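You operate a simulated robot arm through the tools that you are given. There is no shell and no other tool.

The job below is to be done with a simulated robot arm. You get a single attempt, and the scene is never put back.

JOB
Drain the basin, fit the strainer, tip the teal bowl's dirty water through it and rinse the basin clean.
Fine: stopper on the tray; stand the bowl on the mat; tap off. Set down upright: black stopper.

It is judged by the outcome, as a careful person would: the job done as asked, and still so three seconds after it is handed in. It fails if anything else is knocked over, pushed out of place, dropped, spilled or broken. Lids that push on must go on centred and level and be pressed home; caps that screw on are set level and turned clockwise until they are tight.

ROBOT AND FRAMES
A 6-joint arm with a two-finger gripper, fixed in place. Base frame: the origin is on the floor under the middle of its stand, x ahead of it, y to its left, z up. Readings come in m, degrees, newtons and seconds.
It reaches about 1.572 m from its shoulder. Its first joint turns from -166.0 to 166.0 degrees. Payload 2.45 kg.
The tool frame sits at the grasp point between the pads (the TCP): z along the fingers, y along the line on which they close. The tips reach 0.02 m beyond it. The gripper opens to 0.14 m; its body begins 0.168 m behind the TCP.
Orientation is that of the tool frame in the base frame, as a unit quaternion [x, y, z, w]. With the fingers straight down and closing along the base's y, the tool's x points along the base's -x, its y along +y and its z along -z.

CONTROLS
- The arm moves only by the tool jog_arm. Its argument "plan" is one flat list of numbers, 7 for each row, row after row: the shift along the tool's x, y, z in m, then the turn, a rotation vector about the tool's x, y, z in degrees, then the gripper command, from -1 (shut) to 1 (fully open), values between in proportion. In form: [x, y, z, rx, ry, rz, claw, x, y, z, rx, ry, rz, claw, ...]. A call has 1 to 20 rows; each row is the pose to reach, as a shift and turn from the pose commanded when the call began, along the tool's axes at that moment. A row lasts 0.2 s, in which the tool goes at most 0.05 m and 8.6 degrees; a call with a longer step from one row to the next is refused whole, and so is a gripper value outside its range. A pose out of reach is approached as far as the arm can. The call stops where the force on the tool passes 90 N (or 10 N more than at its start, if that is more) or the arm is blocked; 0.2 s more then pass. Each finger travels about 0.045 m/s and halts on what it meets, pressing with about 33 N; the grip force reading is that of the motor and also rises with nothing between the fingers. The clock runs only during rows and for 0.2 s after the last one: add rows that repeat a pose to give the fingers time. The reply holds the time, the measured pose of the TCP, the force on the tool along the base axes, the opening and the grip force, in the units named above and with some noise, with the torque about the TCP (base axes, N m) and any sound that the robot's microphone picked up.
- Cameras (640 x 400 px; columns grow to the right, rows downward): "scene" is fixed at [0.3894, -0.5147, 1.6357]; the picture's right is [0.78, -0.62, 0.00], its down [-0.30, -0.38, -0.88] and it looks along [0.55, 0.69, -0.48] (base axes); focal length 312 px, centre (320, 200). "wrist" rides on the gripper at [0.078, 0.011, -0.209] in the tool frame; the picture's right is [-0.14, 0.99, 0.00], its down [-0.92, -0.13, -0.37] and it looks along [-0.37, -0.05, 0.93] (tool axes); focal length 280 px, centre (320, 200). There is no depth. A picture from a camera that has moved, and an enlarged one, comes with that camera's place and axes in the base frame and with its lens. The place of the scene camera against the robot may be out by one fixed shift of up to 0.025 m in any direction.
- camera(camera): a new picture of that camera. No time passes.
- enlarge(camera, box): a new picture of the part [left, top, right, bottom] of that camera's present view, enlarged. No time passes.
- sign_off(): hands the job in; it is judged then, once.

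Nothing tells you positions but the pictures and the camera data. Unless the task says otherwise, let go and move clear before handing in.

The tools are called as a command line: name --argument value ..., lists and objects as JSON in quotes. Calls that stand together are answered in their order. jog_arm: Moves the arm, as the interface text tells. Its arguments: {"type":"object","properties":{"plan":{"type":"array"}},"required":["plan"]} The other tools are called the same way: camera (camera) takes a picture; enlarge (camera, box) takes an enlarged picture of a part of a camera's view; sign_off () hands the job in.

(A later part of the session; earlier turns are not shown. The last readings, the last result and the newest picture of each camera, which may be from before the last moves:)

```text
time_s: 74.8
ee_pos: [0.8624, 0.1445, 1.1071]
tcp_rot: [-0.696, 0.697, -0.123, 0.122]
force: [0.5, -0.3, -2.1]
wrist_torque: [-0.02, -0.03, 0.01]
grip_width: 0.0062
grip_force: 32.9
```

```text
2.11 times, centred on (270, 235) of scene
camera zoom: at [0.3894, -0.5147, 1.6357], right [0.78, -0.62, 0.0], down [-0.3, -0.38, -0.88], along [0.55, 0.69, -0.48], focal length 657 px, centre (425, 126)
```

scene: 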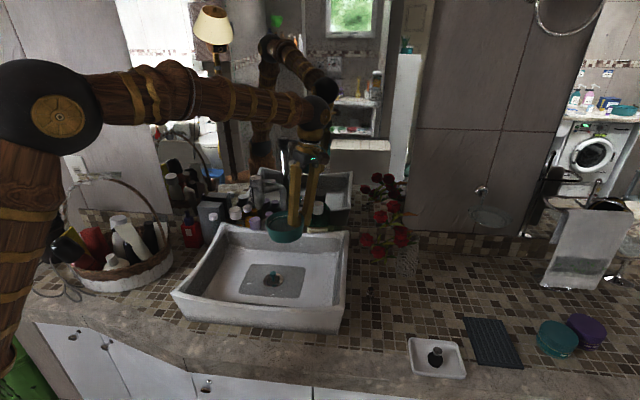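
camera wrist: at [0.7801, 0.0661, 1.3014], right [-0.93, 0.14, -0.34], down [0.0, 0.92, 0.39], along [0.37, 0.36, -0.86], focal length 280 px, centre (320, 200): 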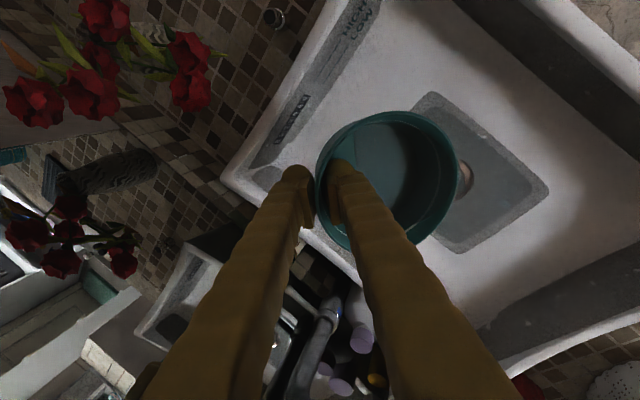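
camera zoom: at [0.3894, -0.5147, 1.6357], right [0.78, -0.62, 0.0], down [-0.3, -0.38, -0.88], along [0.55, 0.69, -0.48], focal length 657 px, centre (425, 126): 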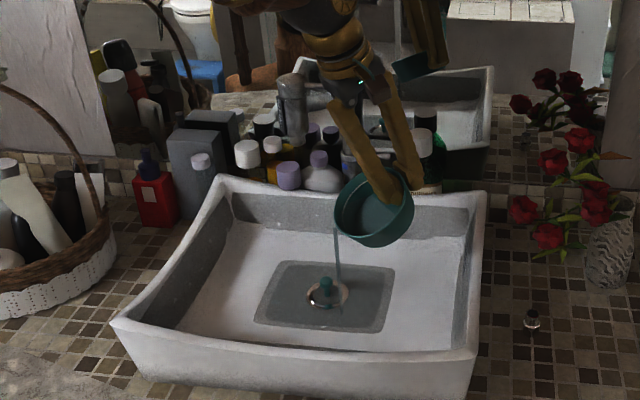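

The stream is landing right at the edge of the drain ring. Continuing to tip.

jog_arm --plan '[0, 0, 0, 0, 0, 0, -1, 0, 0.0007, -0.0097, 5, 0, 0, -1, 0, 0.0007, -0.0097, 5, 0, 0, -1, 0, 0.0023, -0.0192, 10, 0, 0, -1, 0, 0.0023, -0.0192, 10, 0, 0, -1, 0, 0.0047, -0.0286, 15, 0, 0, -1, 0, 0.0047, -0.0286, 15, 0, 0, -1, 0, 0.0079, -0.0378, 20, 0, 0, -1, 0, 0.0079, -0.0378, 20, 0, 0, -1, 0, 0.0119, -0.0466, 25, 0, 0, -1, 0, 0.0119, -0.0466, 25, 0, 0, -1, 0, 0.0167, -0.0551, 30, 0, 0, -1, 0, 0.0167, -0.0551, 30, 0, 0, -1]'

camera --camera "wrist"

enlarge --camera "scene" --box '[180, 140, 360, 330]'

```text
time_s: 77.6
ee_pos: [0.8297, 0.1431, 1.1559]
tcp_rot: [-0.64, 0.642, -0.299, 0.299]
force: [0.2, -0.6, 0.4]
wrist_torque: [-0.01, -0.02, -0.01]
grip_width: 0.0063
grip_force: 33.1
```

```text
taken
camera wrist: at [0.6613, 0.065, 1.2815], right [-0.64, 0.14, -0.76], down [-0.2, 0.92, 0.33], along [0.75, 0.36, -0.56], focal length 280 px, centre (320, 200)
```

wrist: 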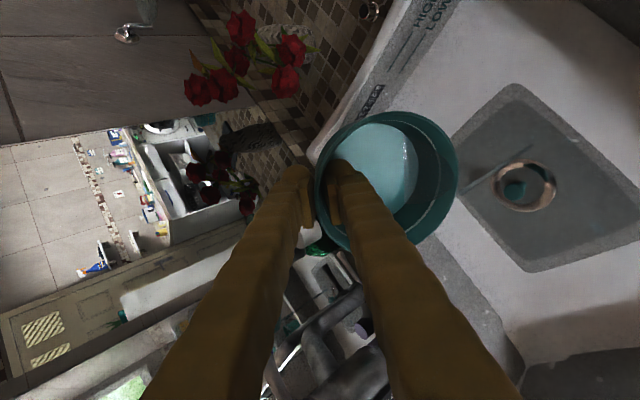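

```text
2.11 times, centred on (270, 235) of scene
camera zoom: at [0.3894, -0.5147, 1.6357], right [0.78, -0.62, 0.0], down [-0.3, -0.38, -0.88], along [0.55, 0.69, -0.48], focal length 657 px, centre (425, 126)
```

zoom: 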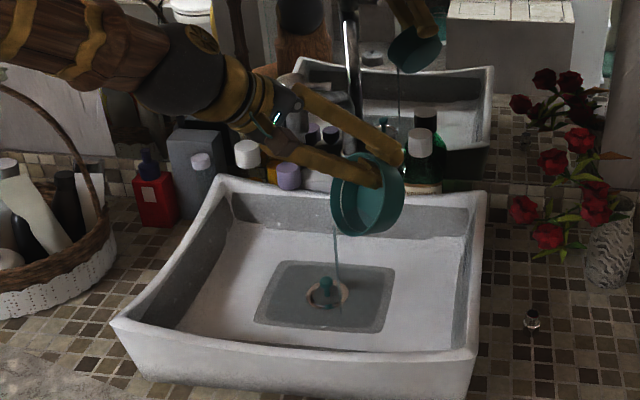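

jog_arm --plan '[0, 0.0007, -0.0097, 5, 0, 0, -1, 0, 0.0007, -0.0097, 5, 0, 0, -1, 0, 0.0023, -0.0192, 10, 0, 0, -1, 0, 0.0023, -0.0192, 10, 0, 0, -1, 0, 0.0047, -0.0286, 15, 0, 0, -1, 0, 0.0047, -0.0286, 15, 0, 0, -1, 0, 0.0079, -0.0378, 20, 0, 0, -1, 0, 0.0079, -0.0378, 20, 0, 0, -1, 0, 0.0119, -0.0466, 25, 0, 0, -1, 0, 0.0119, -0.0466, 25, 0, 0, -1, 0, 0.0167, -0.0551, 30, 0, 0, -1, 0, 0.0167, -0.0551, 30, 0, 0, -1, 0, 0.0221, -0.0631, 35, 0, 0, -1, 0, 0.0221, -0.0631, 35, 0, 0, -1, 0, 0.0283, -0.0706, 40, 0, 0, -1, 0, 0.0283, -0.0706, 40, 0, 0, -1, 0, 0.0283, -0.0706, 40, 0, 0, -1]'

camera --camera "wrist"

enlarge --camera "scene" --box '[180, 140, 360, 330]'

```text
time_s: 81.2
ee_pos: [0.7571, 0.144, 1.1783]
tcp_rot: [0.499, -0.5, 0.501, -0.5]
force: [0.1, 0.9, -0.6]
wrist_torque: [0.01, 0.0, -0.03]
grip_width: 0.0061
grip_force: 32.5
```

```text
taken
camera wrist: at [0.5472, 0.0665, 1.1678], right [0.0, 0.14, -0.99], down [-0.37, 0.92, 0.13], along [0.93, 0.36, 0.05], focal length 280 px, centre (320, 200)
```

wrist: 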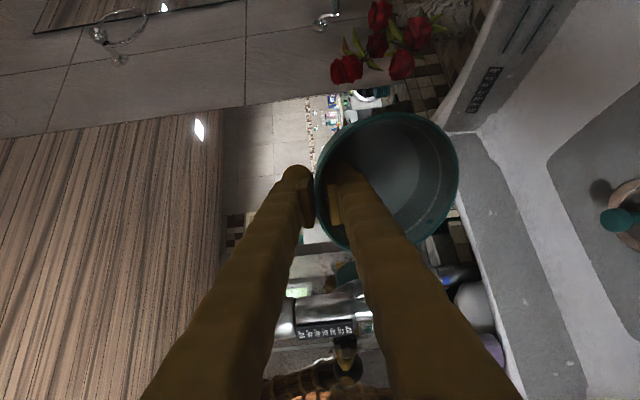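

```text
2.11 times, centred on (270, 235) of scene
camera zoom: at [0.3894, -0.5147, 1.6357], right [0.78, -0.62, 0.0], down [-0.3, -0.38, -0.88], along [0.55, 0.69, -0.48], focal length 657 px, centre (425, 126)
```

zoom: 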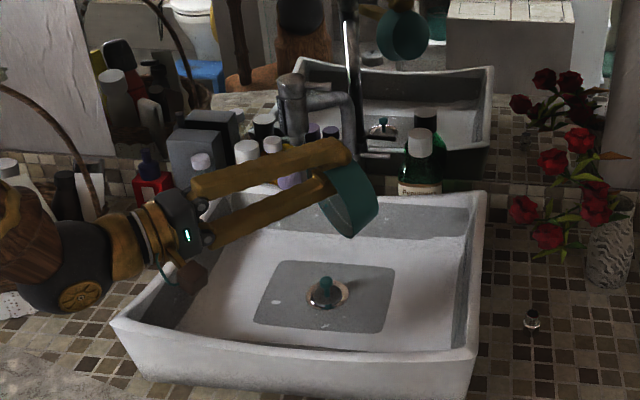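

enlarge --camera "wrist" --box '[290, 90, 490, 260]'

enlarge --camera "scene" --box '[235, 230, 335, 310]'

```text
2.35 times, centred on (390, 175) of wrist
camera zoom: at [0.5472, 0.0665, 1.1678], right [0.0, 0.14, -0.99], down [-0.37, 0.92, 0.13], along [0.93, 0.36, 0.05], focal length 660 px, centre (155, 259)
```

zoom: 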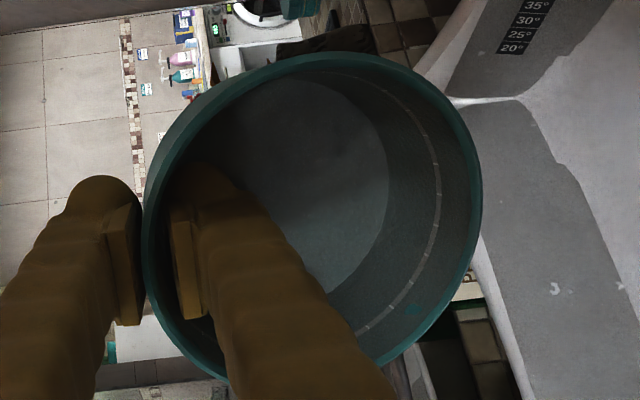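

```text
5.00 times, centred on (285, 270) of scene
camera zoom: at [0.3894, -0.5147, 1.6357], right [0.78, -0.62, 0.0], down [-0.3, -0.38, -0.88], along [0.55, 0.69, -0.48], focal length 1561 px, centre (495, -150)
```

zoom: 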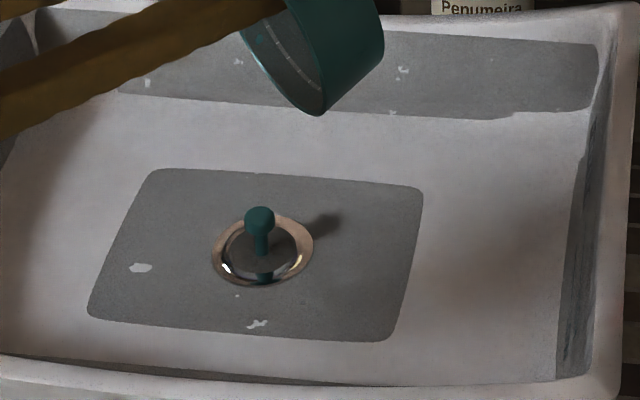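

The bowl is empty and the water has gone down through the strainer. I'll bring the bowl back upright, drifting slightly away from the tap.

jog_arm --plan '[0, 0, 0, 4, 0, 0, -1, 0, 0, 0, 4, 0, 0, -1, 0, 0, 0, 0, 0, 0, -1, 0.003, 0, 0, -7.7, 0, 0, -1, 0.006, 0, 0, -15.4, 0, 0, -1, 0.009, 0, 0, -23.1, 0, 0, -1, 0.012, 0, 0, -30.8, 0, 0, -1, 0.015, 0, 0, -38.5, 0, 0, -1, 0.018, 0, 0, -46.2, 0, 0, -1, 0.021, 0, 0, -53.9, 0, 0, -1, 0.024, 0, 0, -61.6, 0, 0, -1, 0.027, 0, 0, -69.3, 0, 0, -1, 0.03, 0, 0, -77, 0, 0, -1, 0.033, 0, 0, -84.7, 0, 0, -1, 0.036, 0, 0, -92.4, 0, 0, -1, 0.04, 0, 0, -100, 0, 0, -1, 0.04, 0, 0, -100, 0, 0, -1]'

camera --camera "wrist"

camera --camera "scene"

```text
time_s: 84.8
ee_pos: [0.7574, 0.1052, 1.1798]
tcp_rot: [-0.704, 0.705, 0.061, -0.062]
force: [0.5, -1.4, 0.1]
wrist_torque: [0.01, -0.06, -0.01]
grip_width: 0.0057
grip_force: 32.7
out of reach, approached as far as the arm can: row 8, 9
```

```text
taken
camera wrist: at [0.7817, 0.0263, 1.3875], right [-0.97, 0.14, 0.17], down [0.19, 0.92, 0.34], along [-0.11, 0.37, -0.92], focal length 280 px, centre (320, 200)
```

wrist: 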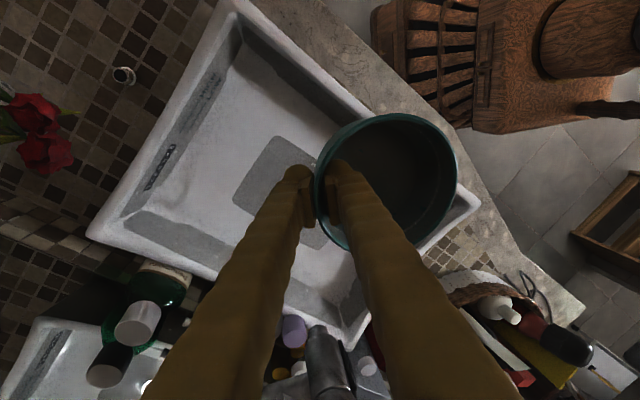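

```text
taken
```

scene: 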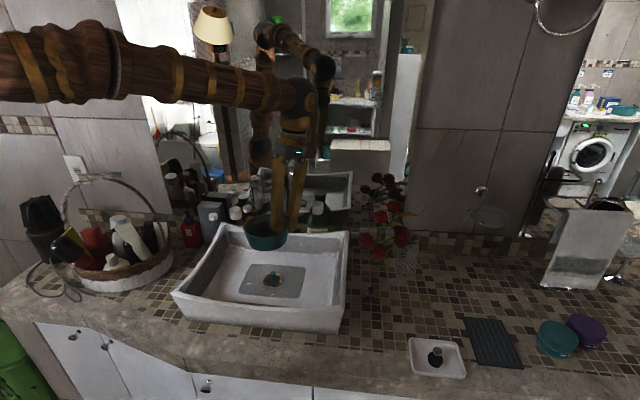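

The bowl is upright again. I'll carry it toward the mat, turning it so the gripper stays within reach.

jog_arm --plan '[0.0232, -0.0173, -0.0016, 0, 1.11, -6.34, -1, 0.0465, -0.0346, -0.0032, 0, 2.23, -12.67, -1, 0.0697, -0.052, -0.0048, 0, 3.34, -19.0, -1, 0.0929, -0.0693, -0.0064, 0, 4.46, -25.3, -1, 0.1161, -0.0866, -0.008, 0, 5.57, -31.7, -1, 0.1394, -0.1039, -0.0096, 0, 6.69, -38.0, -1, 0.1626, -0.1213, -0.0112, 0, 7.8, -44.4, -1, 0.1858, -0.1386, -0.0128, 0, 8.91, -50.7, -1, 0.2091, -0.1559, -0.0144, 0, 10.0, -57.0, -1, 0.2323, -0.1732, -0.016, 0, 11.1, -63.4, -1, 0.2555, -0.1905, -0.0176, 0, 12.3, -69.7, -1, 0.2787, -0.2079, -0.0192, 0, 13.4, -76.0, -1, 0.302, -0.2252, -0.0208, 0, 14.5, -82.4, -1, 0.3252, -0.2425, -0.0224, 0, 15.6, -88.7, -1, 0.3252, -0.2425, -0.0224, 0, 15.6, -88.7, -1]'

camera --camera "wrist"

camera --camera "scene"

```text
time_s: 88.0
ee_pos: [0.9804, -0.1494, 1.1189]
tcp_rot: [0.989, -0.068, 0.018, 0.128]
force: [0.1, 0.1, -0.7]
wrist_torque: [0.04, 0.01, -0.04]
grip_width: 0.006
grip_force: 32.1
out of reach, approached as far as the arm can: row 13, 14, 15
```

```text
taken
camera wrist: at [1.0518, -0.1169, 1.3273], right [-0.27, -0.93, 0.24], down [-0.9, 0.34, 0.28], along [-0.34, -0.14, -0.93], focal length 280 px, centre (320, 200)
```

wrist: 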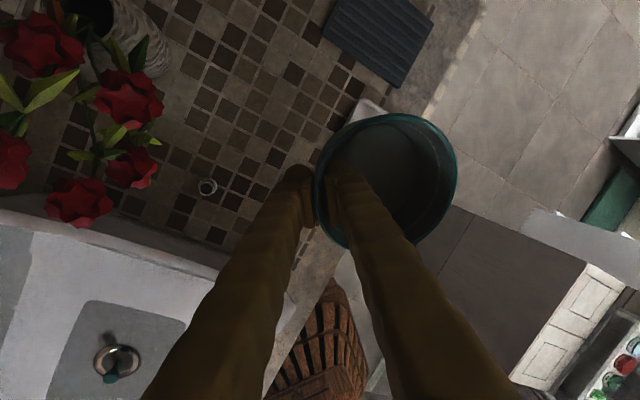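

```text
taken
```

scene: 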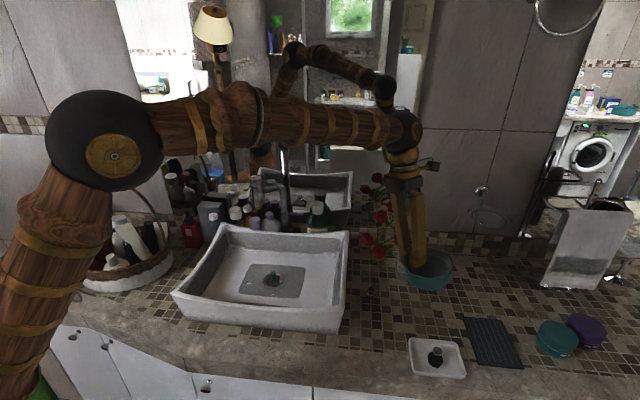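

That last turn hit a wrist limit, so the pose is slightly off, though the bowl is held fine. I'll check what the controller treats as the current commanded pose before correcting.

jog_arm --plan '[0, 0, 0, 0, 0, 0, -1]'

```text
time_s: 88.4
ee_pos: [0.9806, -0.1502, 1.1186]
tcp_rot: [0.989, -0.069, 0.017, 0.128]
force: [-0.2, 0.4, -1.0]
wrist_torque: [0.0, -0.04, 0.0]
grip_width: 0.0056
grip_force: 32.5
```

The controller uses the actual pose, so I can correct from here. I'll turn back about 31° and move toward the mat.

jog_arm --plan '[0.0155, 0.0154, -0.0006, 0.61, -1.59, 4.97, -1, 0.0311, 0.0308, -0.0011, 1.22, -3.18, 9.93, -1, 0.0466, 0.0462, -0.0017, 1.83, -4.77, 14.9, -1, 0.0622, 0.0616, -0.0023, 2.43, -6.35, 19.87, -1, 0.0777, 0.077, -0.0028, 3.04, -7.94, 24.83, -1, 0.0933, 0.0924, -0.0034, 3.65, -9.53, 29.8, -1, 0.0933, 0.0924, -0.0034, 3.65, -9.53, 29.8, -1]'

camera --camera "wrist"

camera --camera "scene"

```text
time_s: 90.0
ee_pos: [1.0594, -0.2467, 1.152]
tcp_rot: [0.94, -0.331, -0.03, 0.082]
force: [0.2, 0.3, -0.6]
wrist_torque: [0.03, -0.05, 0.01]
grip_width: 0.006
grip_force: 32.5
```

```text
taken
camera wrist: at [1.1371, -0.2753, 1.3604], right [-0.72, -0.67, 0.17], down [-0.6, 0.72, 0.34], along [-0.36, 0.14, -0.92], focal length 280 px, centre (320, 200)
```

wrist: 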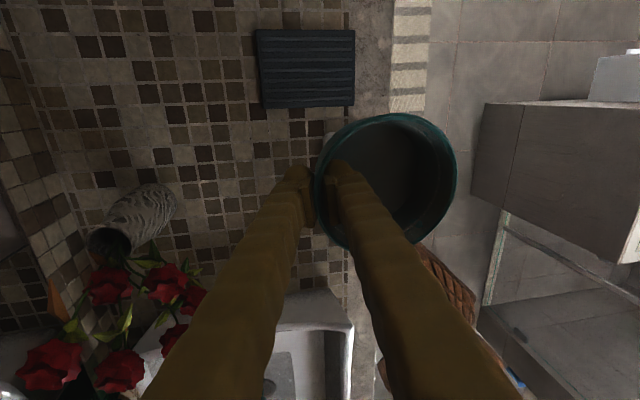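

```text
taken
```

scene: 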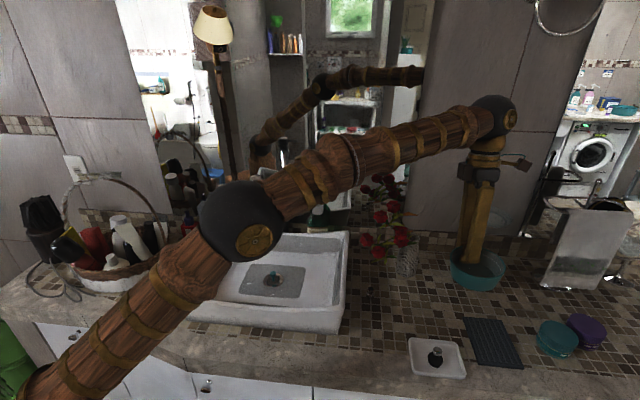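

jog_arm --plan '[0.0216, -0.0019, -0.0003, 0, 0, 0, -1, 0.0432, -0.0038, -0.0007, 0, 0, 0, -1, 0.0649, -0.0056, -0.001, 0, 0, 0, -1, 0.0865, -0.0075, -0.0014, 0, 0, 0, -1, 0.1081, -0.0094, -0.0017, 0, 0, 0, -1, 0.1081, -0.0094, -0.0017, 0, 0, 0, -1]'

camera --camera "wrist"

camera --camera "scene"

```text
time_s: 91.4
ee_pos: [1.0999, -0.2827, 1.1405]
tcp_rot: [0.94, -0.331, -0.03, 0.082]
force: [-0.1, -0.1, -0.2]
wrist_torque: [0.03, -0.04, 0.05]
grip_width: 0.006
grip_force: 32.2
out of reach, approached as far as the arm can: row 3, 4, 5, 6
```

```text
taken
camera wrist: at [1.1771, -0.3119, 1.3478], right [-0.72, -0.68, 0.17], down [-0.6, 0.72, 0.34], along [-0.36, 0.14, -0.92], focal length 280 px, centre (320, 200)
```

wrist: 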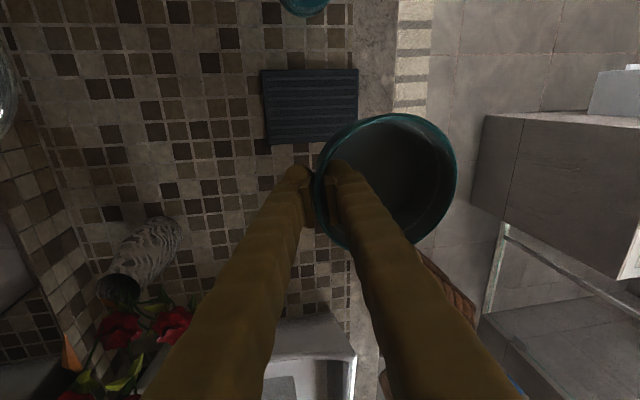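

```text
taken
```

scene: 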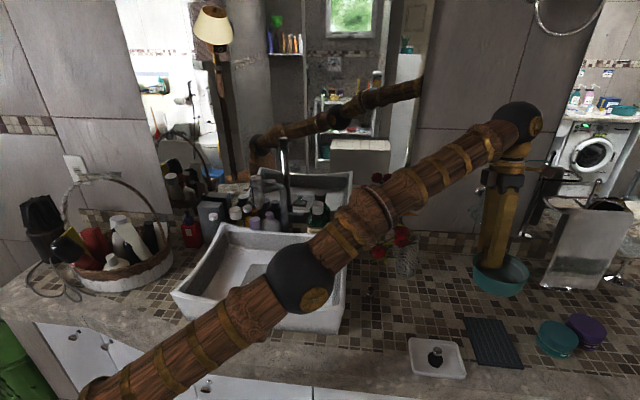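

That height stretches the arm to its limit. Lower down there is more reach, so I'll descend first and then slide outward over the mat.

jog_arm --plan '[0, -0.0052, 0.0296, 0, 0, 0, -1, 0, -0.0104, 0.0591, 0, 0, 0, -1, 0, -0.0156, 0.0887, 0, 0, 0, -1, 0, -0.0208, 0.1182, 0, 0, 0, -1, 0, -0.026, 0.1478, 0, 0, 0, -1, 0, -0.0287, 0.163, 0, 0, 0, -1, 0, -0.0287, 0.163, 0, 0, 0, -1]'

camera --camera "wrist"

camera --camera "scene"

```text
time_s: 93.0
ee_pos: [1.1032, -0.2812, 0.9772]
tcp_rot: [0.94, -0.33, -0.03, 0.083]
force: [-0.2, -0.4, -0.4]
wrist_torque: [0.02, -0.04, 0.0]
grip_width: 0.0061
grip_force: 32.2
```

```text
taken
camera wrist: at [1.1802, -0.3107, 1.184], right [-0.72, -0.68, 0.17], down [-0.6, 0.72, 0.34], along [-0.36, 0.14, -0.92], focal length 280 px, centre (320, 200)
```

wrist: 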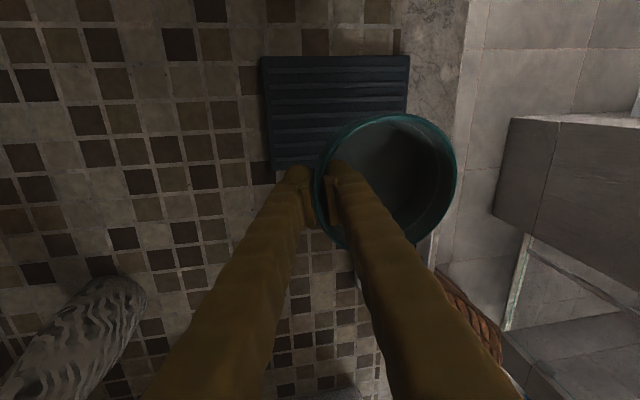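

```text
taken
```

scene: 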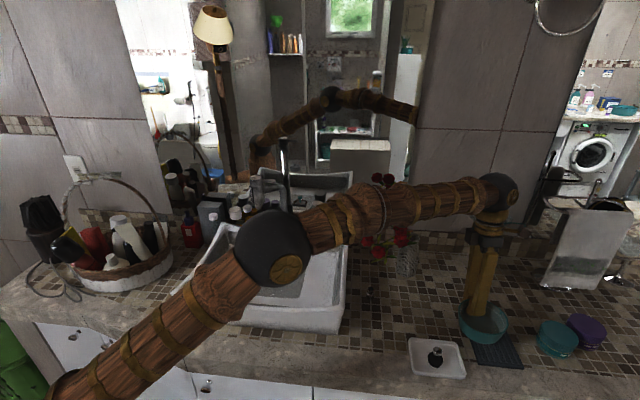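

jog_arm --plan '[0.0175, -0.0031, -0.0005, 0, 0, 0, -1, 0.035, -0.0062, -0.0011, 0, 0, 0, -1, 0.0525, -0.0093, -0.0016, 0, 0, 0, -1, 0.0525, -0.0093, -0.0016, 0, 0, 0, -1]'

camera --camera "wrist"

enlarge --camera "scene" --box '[400, 230, 600, 390]'

```text
time_s: 94.0
ee_pos: [1.1503, -0.3074, 0.9744]
tcp_rot: [0.94, -0.33, -0.03, 0.083]
force: [0.5, 0.1, -0.6]
wrist_torque: [0.05, 0.0, 0.01]
grip_width: 0.0061
grip_force: 32.3
```

```text
taken
camera wrist: at [1.2259, -0.336, 1.1833], right [-0.72, -0.68, 0.17], down [-0.6, 0.72, 0.34], along [-0.36, 0.14, -0.92], focal length 280 px, centre (320, 200)
```

wrist: 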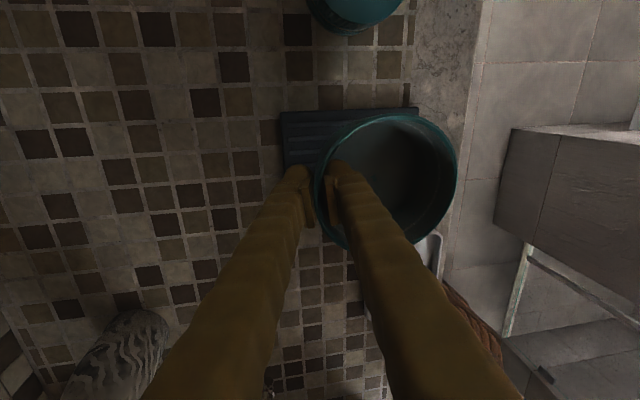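

```text
2.50 times, centred on (500, 310) of scene
camera zoom: at [0.3894, -0.5147, 1.6357], right [0.78, -0.62, 0.0], down [-0.3, -0.38, -0.88], along [0.55, 0.69, -0.48], focal length 781 px, centre (-130, -75)
```

zoom: 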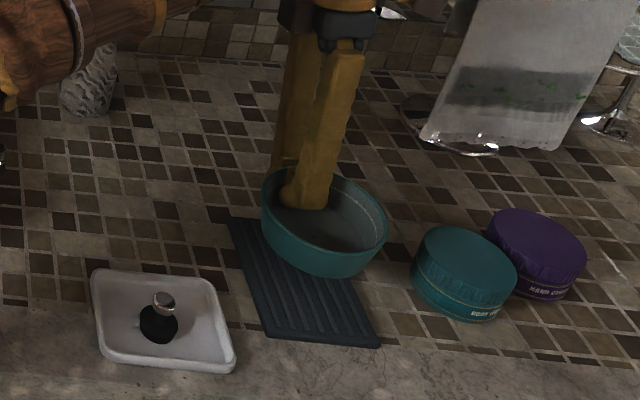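

jog_arm --plan '[0, -0.0026, 0.0148, 0, 0, 0, -1, 0, -0.0052, 0.0296, 0, 0, 0, -1, 0, -0.0078, 0.0443, 0, 0, 0, -1, 0, -0.0087, 0.0493, 0, 0, 0, -1, 0, -0.0087, 0.0493, 0, 0, 0, -1]'

enlarge --camera "scene" --box '[440, 270, 560, 380]'

camera --camera "wrist"

```text
time_s: 95.2
ee_pos: [1.1512, -0.3068, 0.9258]
tcp_rot: [0.94, -0.33, -0.03, 0.082]
force: [-0.5, 0.8, -0.5]
wrist_torque: [0.01, -0.02, 0.0]
grip_width: 0.0058
grip_force: 32.5
```

```text
3.64 times, centred on (500, 325) of scene
camera zoom: at [0.3894, -0.5147, 1.6357], right [0.78, -0.62, 0.0], down [-0.3, -0.38, -0.88], along [0.55, 0.69, -0.48], focal length 1136 px, centre (-334, -254)
```

zoom: 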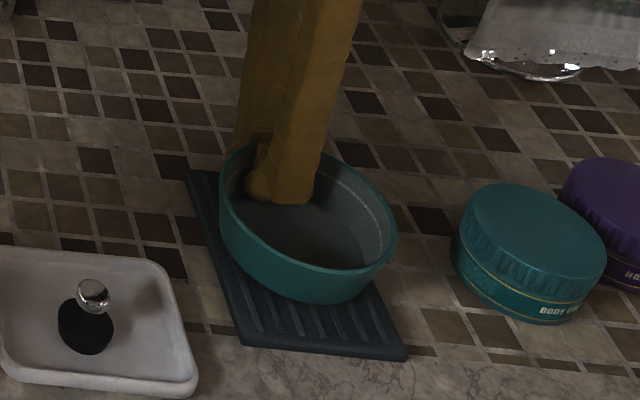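

```text
taken
camera wrist: at [1.227, -0.3359, 1.1343], right [-0.72, -0.68, 0.17], down [-0.6, 0.72, 0.34], along [-0.36, 0.14, -0.92], focal length 280 px, centre (320, 200)
```

wrist: 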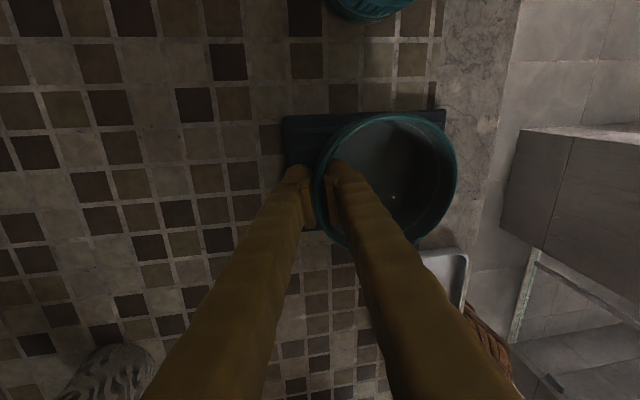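

jog_arm --plan '[-0.004, 0.0025, 0.0004, 0, 0, 0, -1, -0.008, 0.0049, 0.0009, 0, 0, 0, -1, -0.008, 0.0045, 0.0034, 0, 0, 0, -1, -0.008, 0.0041, 0.0058, 0, 0, 0, -1, -0.008, 0.0041, 0.0058, 0, 0, 0, -1]'

enlarge --camera "scene" --box '[440, 270, 560, 380]'

enlarge --camera "wrist" --box '[260, 80, 480, 270]'

```text
time_s: 96.4
ee_pos: [1.1407, -0.3074, 0.9213]
tcp_rot: [0.94, -0.329, -0.03, 0.082]
force: [-0.5, 1.1, 0.8]
wrist_torque: [0.01, -0.02, 0.0]
grip_width: 0.006
grip_force: 32.1
```

```text
3.64 times, centred on (500, 325) of scene
camera zoom: at [0.3894, -0.5147, 1.6357], right [0.78, -0.62, 0.0], down [-0.3, -0.38, -0.88], along [0.55, 0.69, -0.48], focal length 1136 px, centre (-334, -254)
```

zoom: 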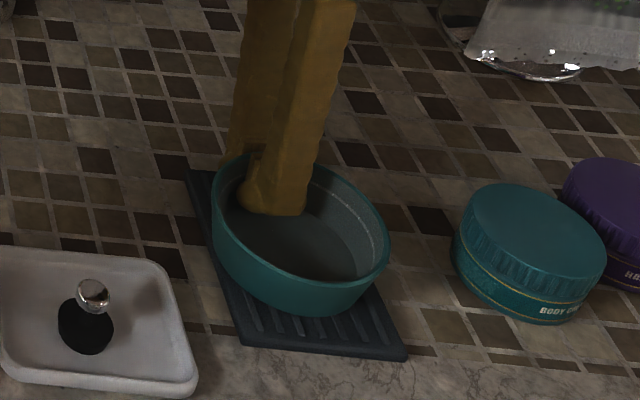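

```text
2.11 times, centred on (370, 175) of wrist
camera zoom: at [1.2172, -0.3363, 1.1296], right [-0.72, -0.68, 0.17], down [-0.6, 0.72, 0.34], along [-0.36, 0.14, -0.92], focal length 590 px, centre (215, 253)
```

zoom: 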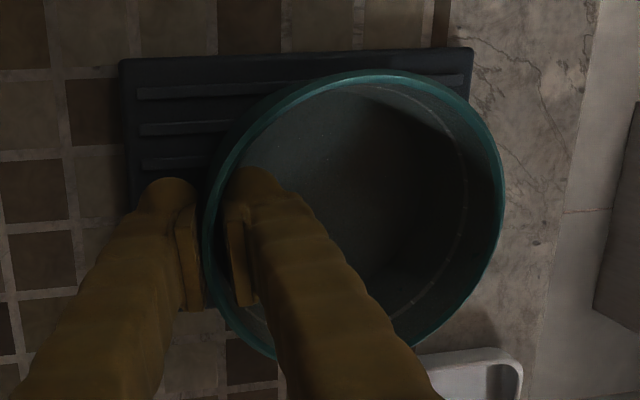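

jog_arm --plan '[0, -0.0003, 0.002, 0, 0, 0, -1, 0, -0.0007, 0.0039, 0, 0, 0, -1, 0, -0.001, 0.0059, 0, 0, 0, -1, 0, -0.001, 0.0059, 0, 0, 0, -1]'

```text
time_s: 97.4
ee_pos: [1.1422, -0.3074, 0.9182]
tcp_rot: [0.94, -0.33, -0.029, 0.082]
force: [6.3, 0.5, 27.1]
wrist_torque: [0.18, 0.26, 0.01]
grip_width: 0.0059
grip_force: 33.4
```

Contact on the mat. I'll ease off and open slowly.

jog_arm --plan '[0, 0.0003, -0.0015, 0, 0, 0, -1, 0, 0.0004, -0.0022, 0, 0, 0, -1, 0, 0.0004, -0.0022, 0, 0, 0, -0.85, 0, 0.0004, -0.0022, 0, 0, 0, -0.7, 0, 0.0004, -0.0022, 0, 0, 0, -0.5, 0, 0.0004, -0.0022, 0, 0, 0, -0.35, 0, 0.0004, -0.0022, 0, 0, 0, -0.35]'

enlarge --camera "scene" --box '[440, 270, 560, 380]'

enlarge --camera "wrist" --box '[260, 80, 480, 270]'

```text
time_s: 99.0
ee_pos: [1.1403, -0.3083, 0.9174]
tcp_rot: [0.94, -0.331, -0.03, 0.082]
force: [-0.5, -0.5, -0.3]
wrist_torque: [0.04, 0.01, 0.0]
grip_width: 0.0456
grip_force: 0.1
```

```text
3.64 times, centred on (500, 325) of scene
camera zoom: at [0.3894, -0.5147, 1.6357], right [0.78, -0.62, 0.0], down [-0.3, -0.38, -0.88], along [0.55, 0.69, -0.48], focal length 1136 px, centre (-334, -254)
```

zoom: 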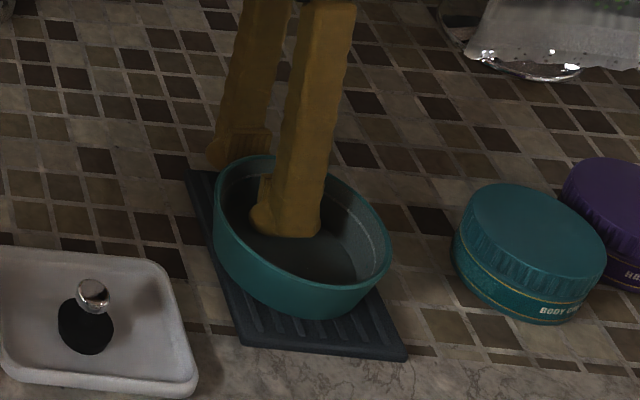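

```text
2.11 times, centred on (370, 175) of wrist
camera zoom: at [1.2177, -0.3365, 1.1252], right [-0.72, -0.68, 0.17], down [-0.6, 0.72, 0.34], along [-0.36, 0.14, -0.92], focal length 590 px, centre (215, 253)
```

zoom: 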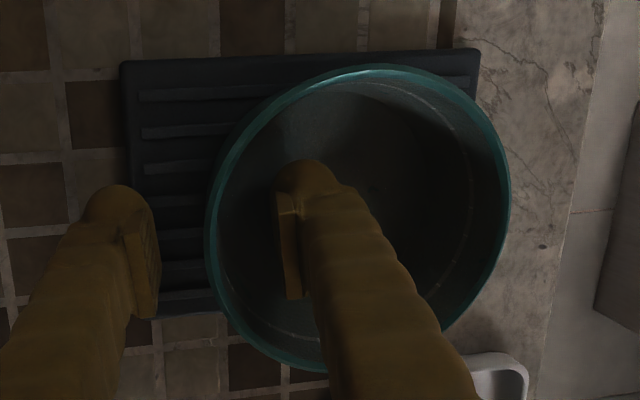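

jog_arm --plan '[0, 0, -0.015, 0, 0, 0, -0.35, 0, 0, -0.035, 0, 0, 0, -0.35, 0, 0, -0.055, 0, 0, 0, -0.35, 0, 0, -0.06, 0, 0, 0, -0.35]'

camera --camera "wrist"

camera --camera "scene"

```text
time_s: 100.0
ee_pos: [1.1485, -0.2986, 0.975]
tcp_rot: [0.94, -0.33, -0.03, 0.082]
force: [0.4, -0.4, 0.5]
wrist_torque: [0.03, 0.01, -0.02]
grip_width: 0.0454
grip_force: 0.1
```

```text
taken
camera wrist: at [1.2243, -0.3286, 1.1833], right [-0.72, -0.68, 0.17], down [-0.6, 0.72, 0.34], along [-0.36, 0.14, -0.92], focal length 280 px, centre (320, 200)
```

wrist: 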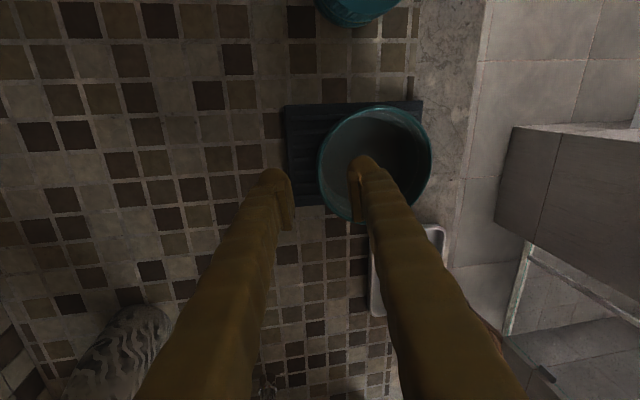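

```text
taken
```

scene: 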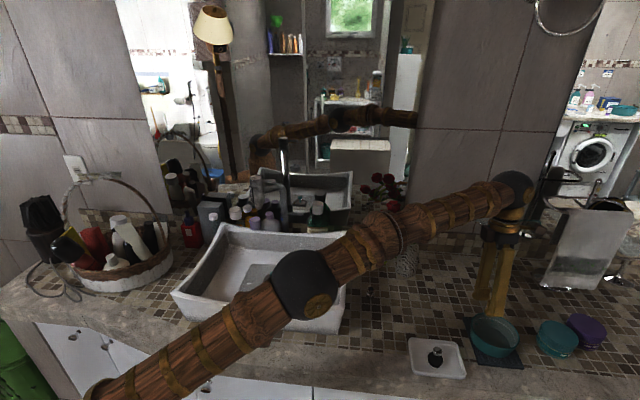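

The bowl stands centred on the mat. Next I'll back away toward the middle and turn the gripper so its fingers can straddle the tap's flow lever.

jog_arm --plan '[-0.0133, 0.0088, -0.0148, 0, 0, 0, -0.35, -0.0265, 0.0176, -0.0295, 0, 0, 0, -0.5, -0.0398, 0.0264, -0.0443, 0, 0, 0, -0.65, -0.053, 0.0352, -0.0591, 0, -1.47, 8.37, -0.65, -0.0663, 0.044, -0.0738, 0, -2.95, 16.75, -0.65, -0.0795, 0.0528, -0.0886, 0, -4.42, 25.12, -0.65, -0.0928, 0.0617, -0.1034, 0, -5.89, 33.49, -0.65, -0.1061, 0.0705, -0.1181, 0, -7.36, 41.86, -0.65, -0.1193, 0.0793, -0.1329, 0, -8.84, 50.24, -0.65, -0.1326, 0.0881, -0.1476, 0, -10.3, 58.6, -0.65, -0.1458, 0.0969, -0.1624, 0, -11.8, 66.98, -0.65, -0.1591, 0.1057, -0.1772, 0, -13.25, 75.35, -0.65, -0.1723, 0.1145, -0.1919, 0, -14.7, 83.7, -0.65, -0.1856, 0.1233, -0.2067, 0, -16.2, 92.1, -0.65, -0.1856, 0.1233, -0.2067, 0, -16.2, 92.1, -0.65]'

camera --camera "scene"

camera --camera "wrist"

```text
time_s: 103.2
ee_pos: [0.9497, -0.2498, 1.2031]
tcp_rot: [-0.402, 0.911, 0.08, -0.035]
force: [1.0, -0.5, 0.2]
wrist_torque: [0.02, 0.0, 0.03]
grip_width: 0.0246
grip_force: 0.0
```

```text
taken
```

scene: 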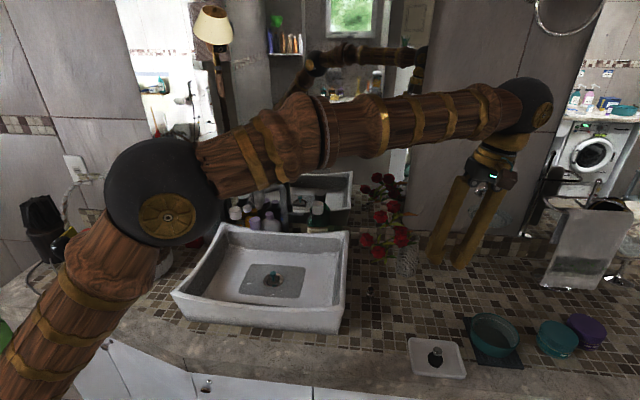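

```text
taken
camera wrist: at [0.9152, -0.3251, 1.411], right [-0.63, 0.76, 0.17], down [0.76, 0.55, 0.34], along [0.16, 0.35, -0.92], focal length 280 px, centre (320, 200)
```

wrist: 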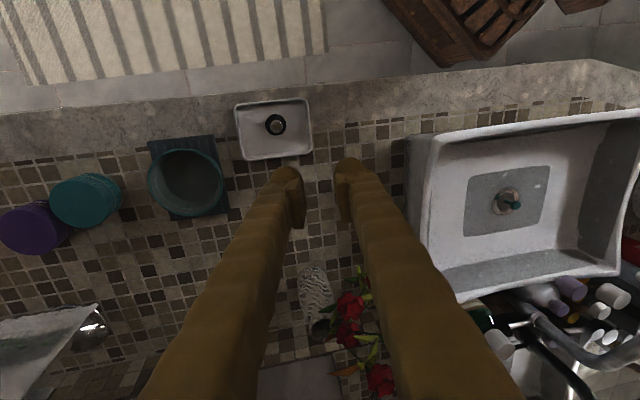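

jog_arm --plan '[-0.0089, 0.0358, -0.0087, 0.67, -0.63, 7.18, -0.65, -0.0177, 0.0716, -0.0174, 1.34, -1.26, 14.37, -0.65, -0.0266, 0.1074, -0.026, 2.01, -1.89, 21.55, -0.65, -0.0354, 0.1431, -0.0347, 2.68, -2.51, 28.73, -0.65, -0.0443, 0.1789, -0.0434, 3.35, -3.14, 35.92, -0.65, -0.0531, 0.2147, -0.0521, 4.02, -3.77, 43.1, -0.65, -0.062, 0.2505, -0.0607, 4.68, -4.4, 50.28, -0.65, -0.0708, 0.2863, -0.0694, 5.35, -5.03, 57.47, -0.65, -0.0797, 0.3221, -0.0781, 6.02, -5.66, 64.65, -0.65, -0.0885, 0.3578, -0.0868, 6.69, -6.28, 71.83, -0.65, -0.0974, 0.3936, -0.0954, 7.36, -6.91, 79.02, -0.65, -0.1062, 0.4294, -0.1041, 8.03, -7.54, 86.2, -0.65, -0.1062, 0.4294, -0.1041, 8.03, -7.54, 86.2, -0.65]'

camera --camera "wrist"

camera --camera "scene"

```text
time_s: 106.0
ee_pos: [0.7211, 0.1029, 1.3778]
tcp_rot: [0.332, 0.943, -0.001, 0.0]
force: [0.8, 1.4, 0.4]
wrist_torque: [0.01, 0.01, -0.03]
grip_width: 0.0246
grip_force: 0.0
```

```text
taken
camera wrist: at [0.6661, 0.1606, 1.5871], right [0.73, 0.69, 0.0], down [0.64, -0.68, 0.37], along [0.25, -0.27, -0.93], focal length 280 px, centre (320, 200)
```

wrist: 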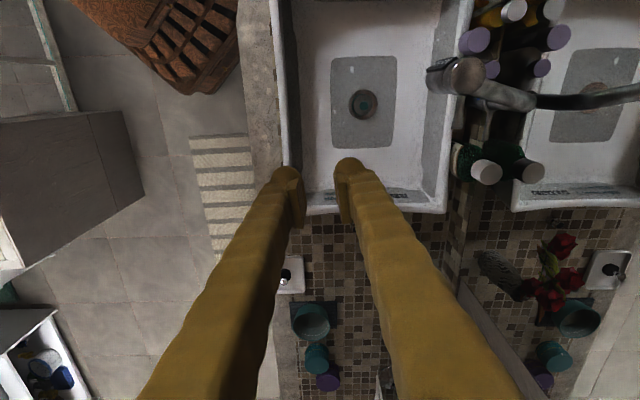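

```text
taken
```

scene: 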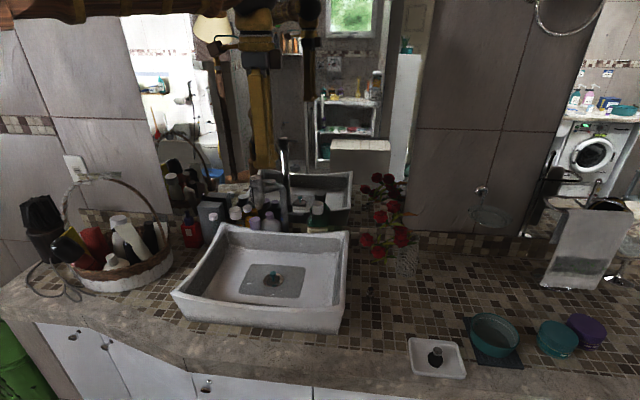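

enlarge --camera "wrist" --box '[400, 30, 580, 180]'

enlarge --camera "wrist" --box '[270, 0, 480, 220]'

enlarge --camera "scene" --box '[165, 210, 355, 340]'

enlarge --camera "scene" --box '[240, 130, 330, 230]'

```text
2.67 times, centred on (490, 105) of wrist
camera zoom: at [0.6661, 0.1606, 1.5871], right [0.73, 0.69, 0.0], down [0.64, -0.68, 0.37], along [0.25, -0.27, -0.93], focal length 748 px, centre (-133, 453)
```

zoom: 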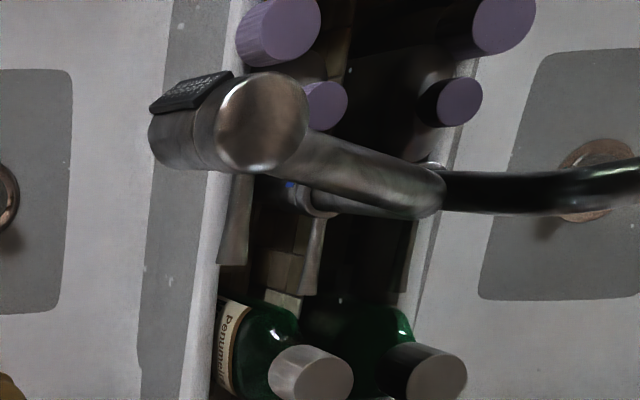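

```text
1.82 times, centred on (375, 110) of wrist
camera zoom: at [0.6661, 0.1606, 1.5871], right [0.73, 0.69, 0.0], down [0.64, -0.68, 0.37], along [0.25, -0.27, -0.93], focal length 510 px, centre (220, 364)
```

zoom: 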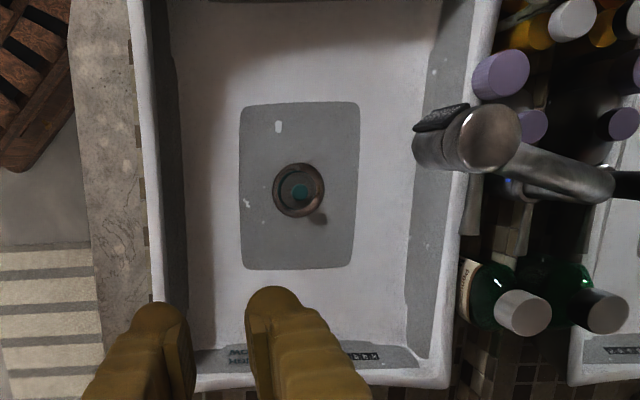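

```text
3.08 times, centred on (260, 275) of scene
camera zoom: at [0.3894, -0.5147, 1.6357], right [0.78, -0.62, 0.0], down [-0.3, -0.38, -0.88], along [0.55, 0.69, -0.48], focal length 961 px, centre (505, -31)
```

zoom: 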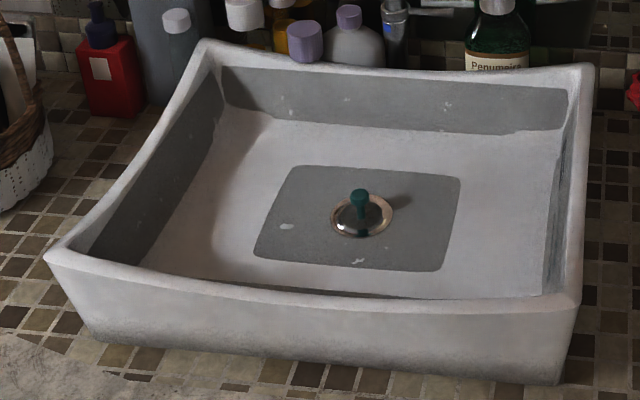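

```text
4.00 times, centred on (285, 180) of scene
camera zoom: at [0.3894, -0.5147, 1.6357], right [0.78, -0.62, 0.0], down [-0.3, -0.38, -0.88], along [0.55, 0.69, -0.48], focal length 1249 px, centre (460, 280)
```

zoom: 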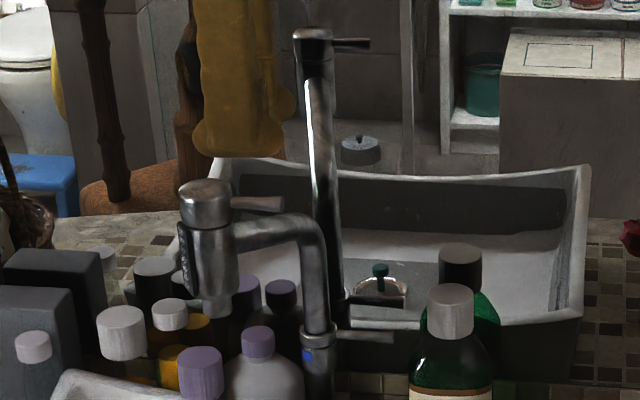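

The bowl sits nicely on the mat and the strainer is in place. The lever tip is at about (0.818, 0.240, 1.242), turning about an axis near (0.780, 0.277). I'll go above it with the fingers astride.

jog_arm --plan '[0.004, 0.0337, 0.0, 0, 0, 1.0, -0.57, 0.0081, 0.0674, 0.0, 0, 0, 2.1, -0.57, 0.0121, 0.1012, 0.01, 0, 0, 3.1, -0.57, 0.0162, 0.1349, 0.025, 0, 0, 4.2, -0.57, 0.0202, 0.1686, 0.04, 0, 0, 5.2, -0.57, 0.0202, 0.1686, 0.04, 0, 0, 5.2, -0.57]'

camera --camera "wrist"

enlarge --camera "wrist" --box '[250, 60, 410, 220]'

enlarge --camera "scene" --box '[220, 110, 340, 230]'

```text
time_s: 107.4
ee_pos: [0.8097, 0.2461, 1.3373]
tcp_rot: [0.374, 0.928, 0.0, 0.0]
force: [0.1, -0.1, -1.4]
wrist_torque: [0.0, -0.03, -0.02]
grip_width: 0.0302
grip_force: 0.2
```

```text
taken
camera wrist: at [0.7612, 0.3082, 1.5463], right [0.79, 0.62, 0.0], down [0.58, -0.73, 0.37], along [0.23, -0.29, -0.93], focal length 280 px, centre (320, 200)
```

wrist: 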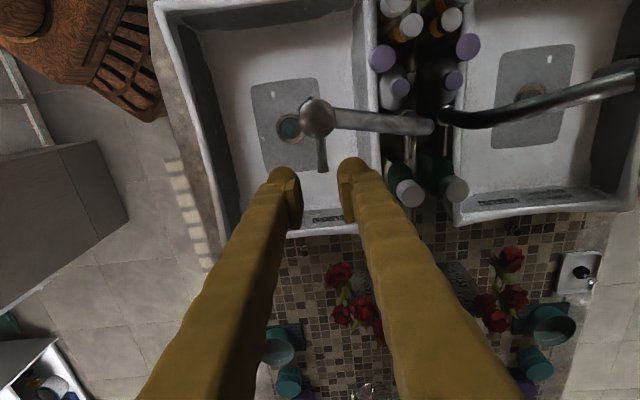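

```text
2.50 times, centred on (330, 140) of wrist
camera zoom: at [0.7612, 0.3082, 1.5463], right [0.79, 0.62, 0.0], down [0.58, -0.73, 0.37], along [0.23, -0.29, -0.93], focal length 701 px, centre (295, 350)
```

zoom: 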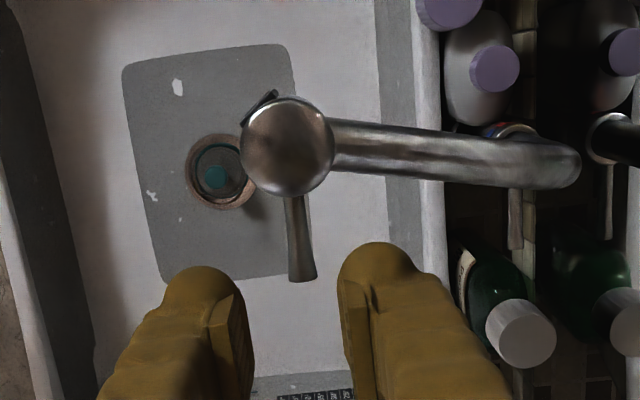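

```text
3.33 times, centred on (280, 170) of scene
camera zoom: at [0.3894, -0.5147, 1.6357], right [0.78, -0.62, 0.0], down [-0.3, -0.38, -0.88], along [0.55, 0.69, -0.48], focal length 1041 px, centre (453, 300)
```

zoom: 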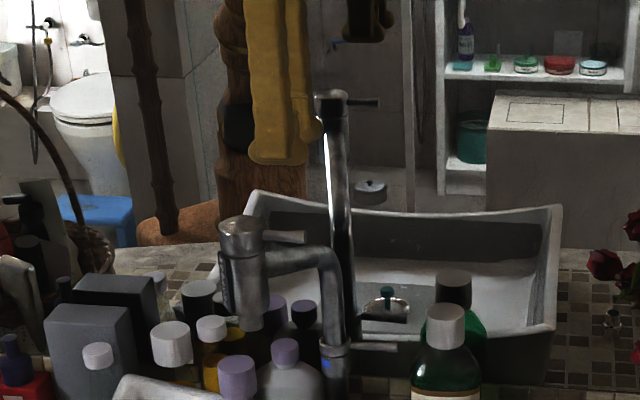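

The view is clear: lever below and between the fingers, aligned with the tool. A 3 mm sideways trim, then descend astride it.

jog_arm --plan '[0, 0.0027, 0.025, 0, 0, 0, -0.57, 0, 0.0027, 0.05, 0, 0, 0, -0.57, 0, 0.0027, 0.065, 0, 0, 0, -0.57, 0, 0.0027, 0.065, 0, 0, 0, -0.57]'

enlarge --camera "wrist" --box '[250, 60, 410, 220]'

enlarge --camera "scene" --box '[240, 130, 320, 220]'

```text
time_s: 108.4
ee_pos: [0.8123, 0.2483, 1.2751]
tcp_rot: [0.374, 0.927, 0.0, 0.0]
force: [-0.5, -1.2, -0.2]
wrist_torque: [-0.04, 0.0, 0.02]
grip_width: 0.0298
grip_force: 0.0
```

```text
2.50 times, centred on (330, 140) of wrist
camera zoom: at [0.7629, 0.3102, 1.4835], right [0.79, 0.62, 0.0], down [0.58, -0.73, 0.37], along [0.23, -0.29, -0.93], focal length 701 px, centre (295, 350)
```

zoom: 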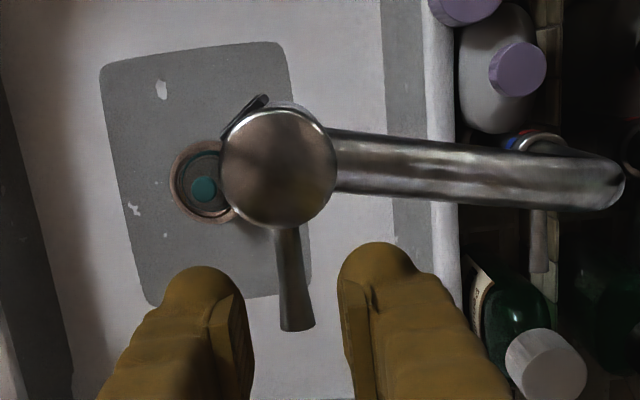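

```text
4.44 times, centred on (280, 175) of scene
camera zoom: at [0.3894, -0.5147, 1.6357], right [0.78, -0.62, 0.0], down [-0.3, -0.38, -0.88], along [0.55, 0.69, -0.48], focal length 1388 px, centre (498, 311)
```

zoom: 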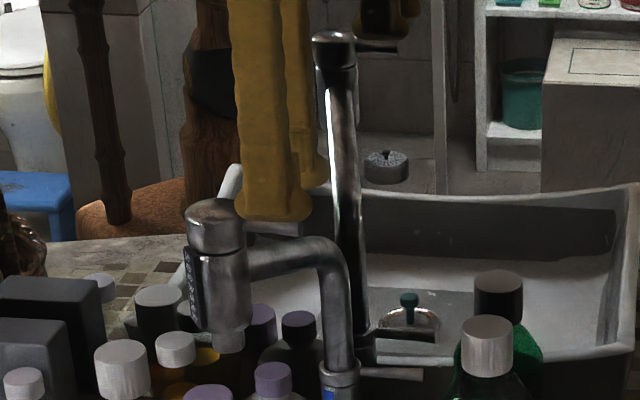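

jog_arm --plan '[0, 0, 0.01, 0, 0, 0, -0.57, 0, 0, 0.02, 0, 0, 0, -0.57, 0, 0, 0.027, 0, 0, 0, -0.57, 0, 0, 0.027, 0, 0, 0, -0.57]'

enlarge --camera "wrist" --box '[250, 60, 410, 220]'

enlarge --camera "scene" --box '[240, 130, 320, 220]'

```text
time_s: 109.4
ee_pos: [0.8134, 0.249, 1.2448]
tcp_rot: [0.374, 0.928, 0.0, -0.001]
force: [0.1, -0.4, -0.5]
wrist_torque: [-0.01, 0.03, -0.02]
grip_width: 0.0303
grip_force: 0.1
```

```text
2.50 times, centred on (330, 140) of wrist
camera zoom: at [0.7627, 0.3118, 1.4552], right [0.79, 0.62, 0.0], down [0.58, -0.73, 0.37], along [0.23, -0.29, -0.93], focal length 701 px, centre (295, 350)
```

zoom: 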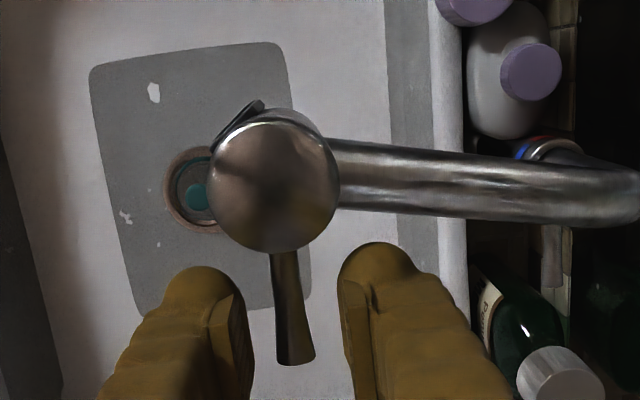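

```text
4.44 times, centred on (280, 175) of scene
camera zoom: at [0.3894, -0.5147, 1.6357], right [0.78, -0.62, 0.0], down [-0.3, -0.38, -0.88], along [0.55, 0.69, -0.48], focal length 1388 px, centre (498, 311)
```

zoom: 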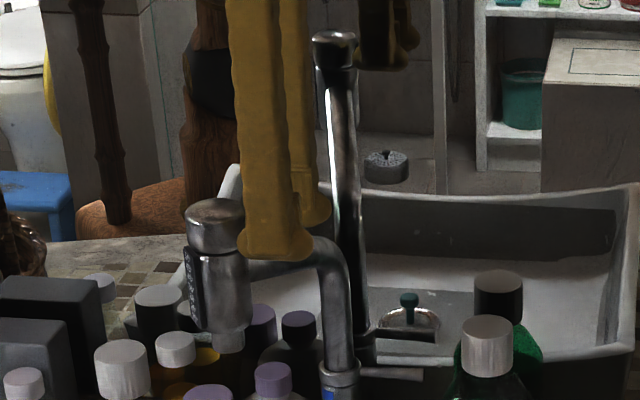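

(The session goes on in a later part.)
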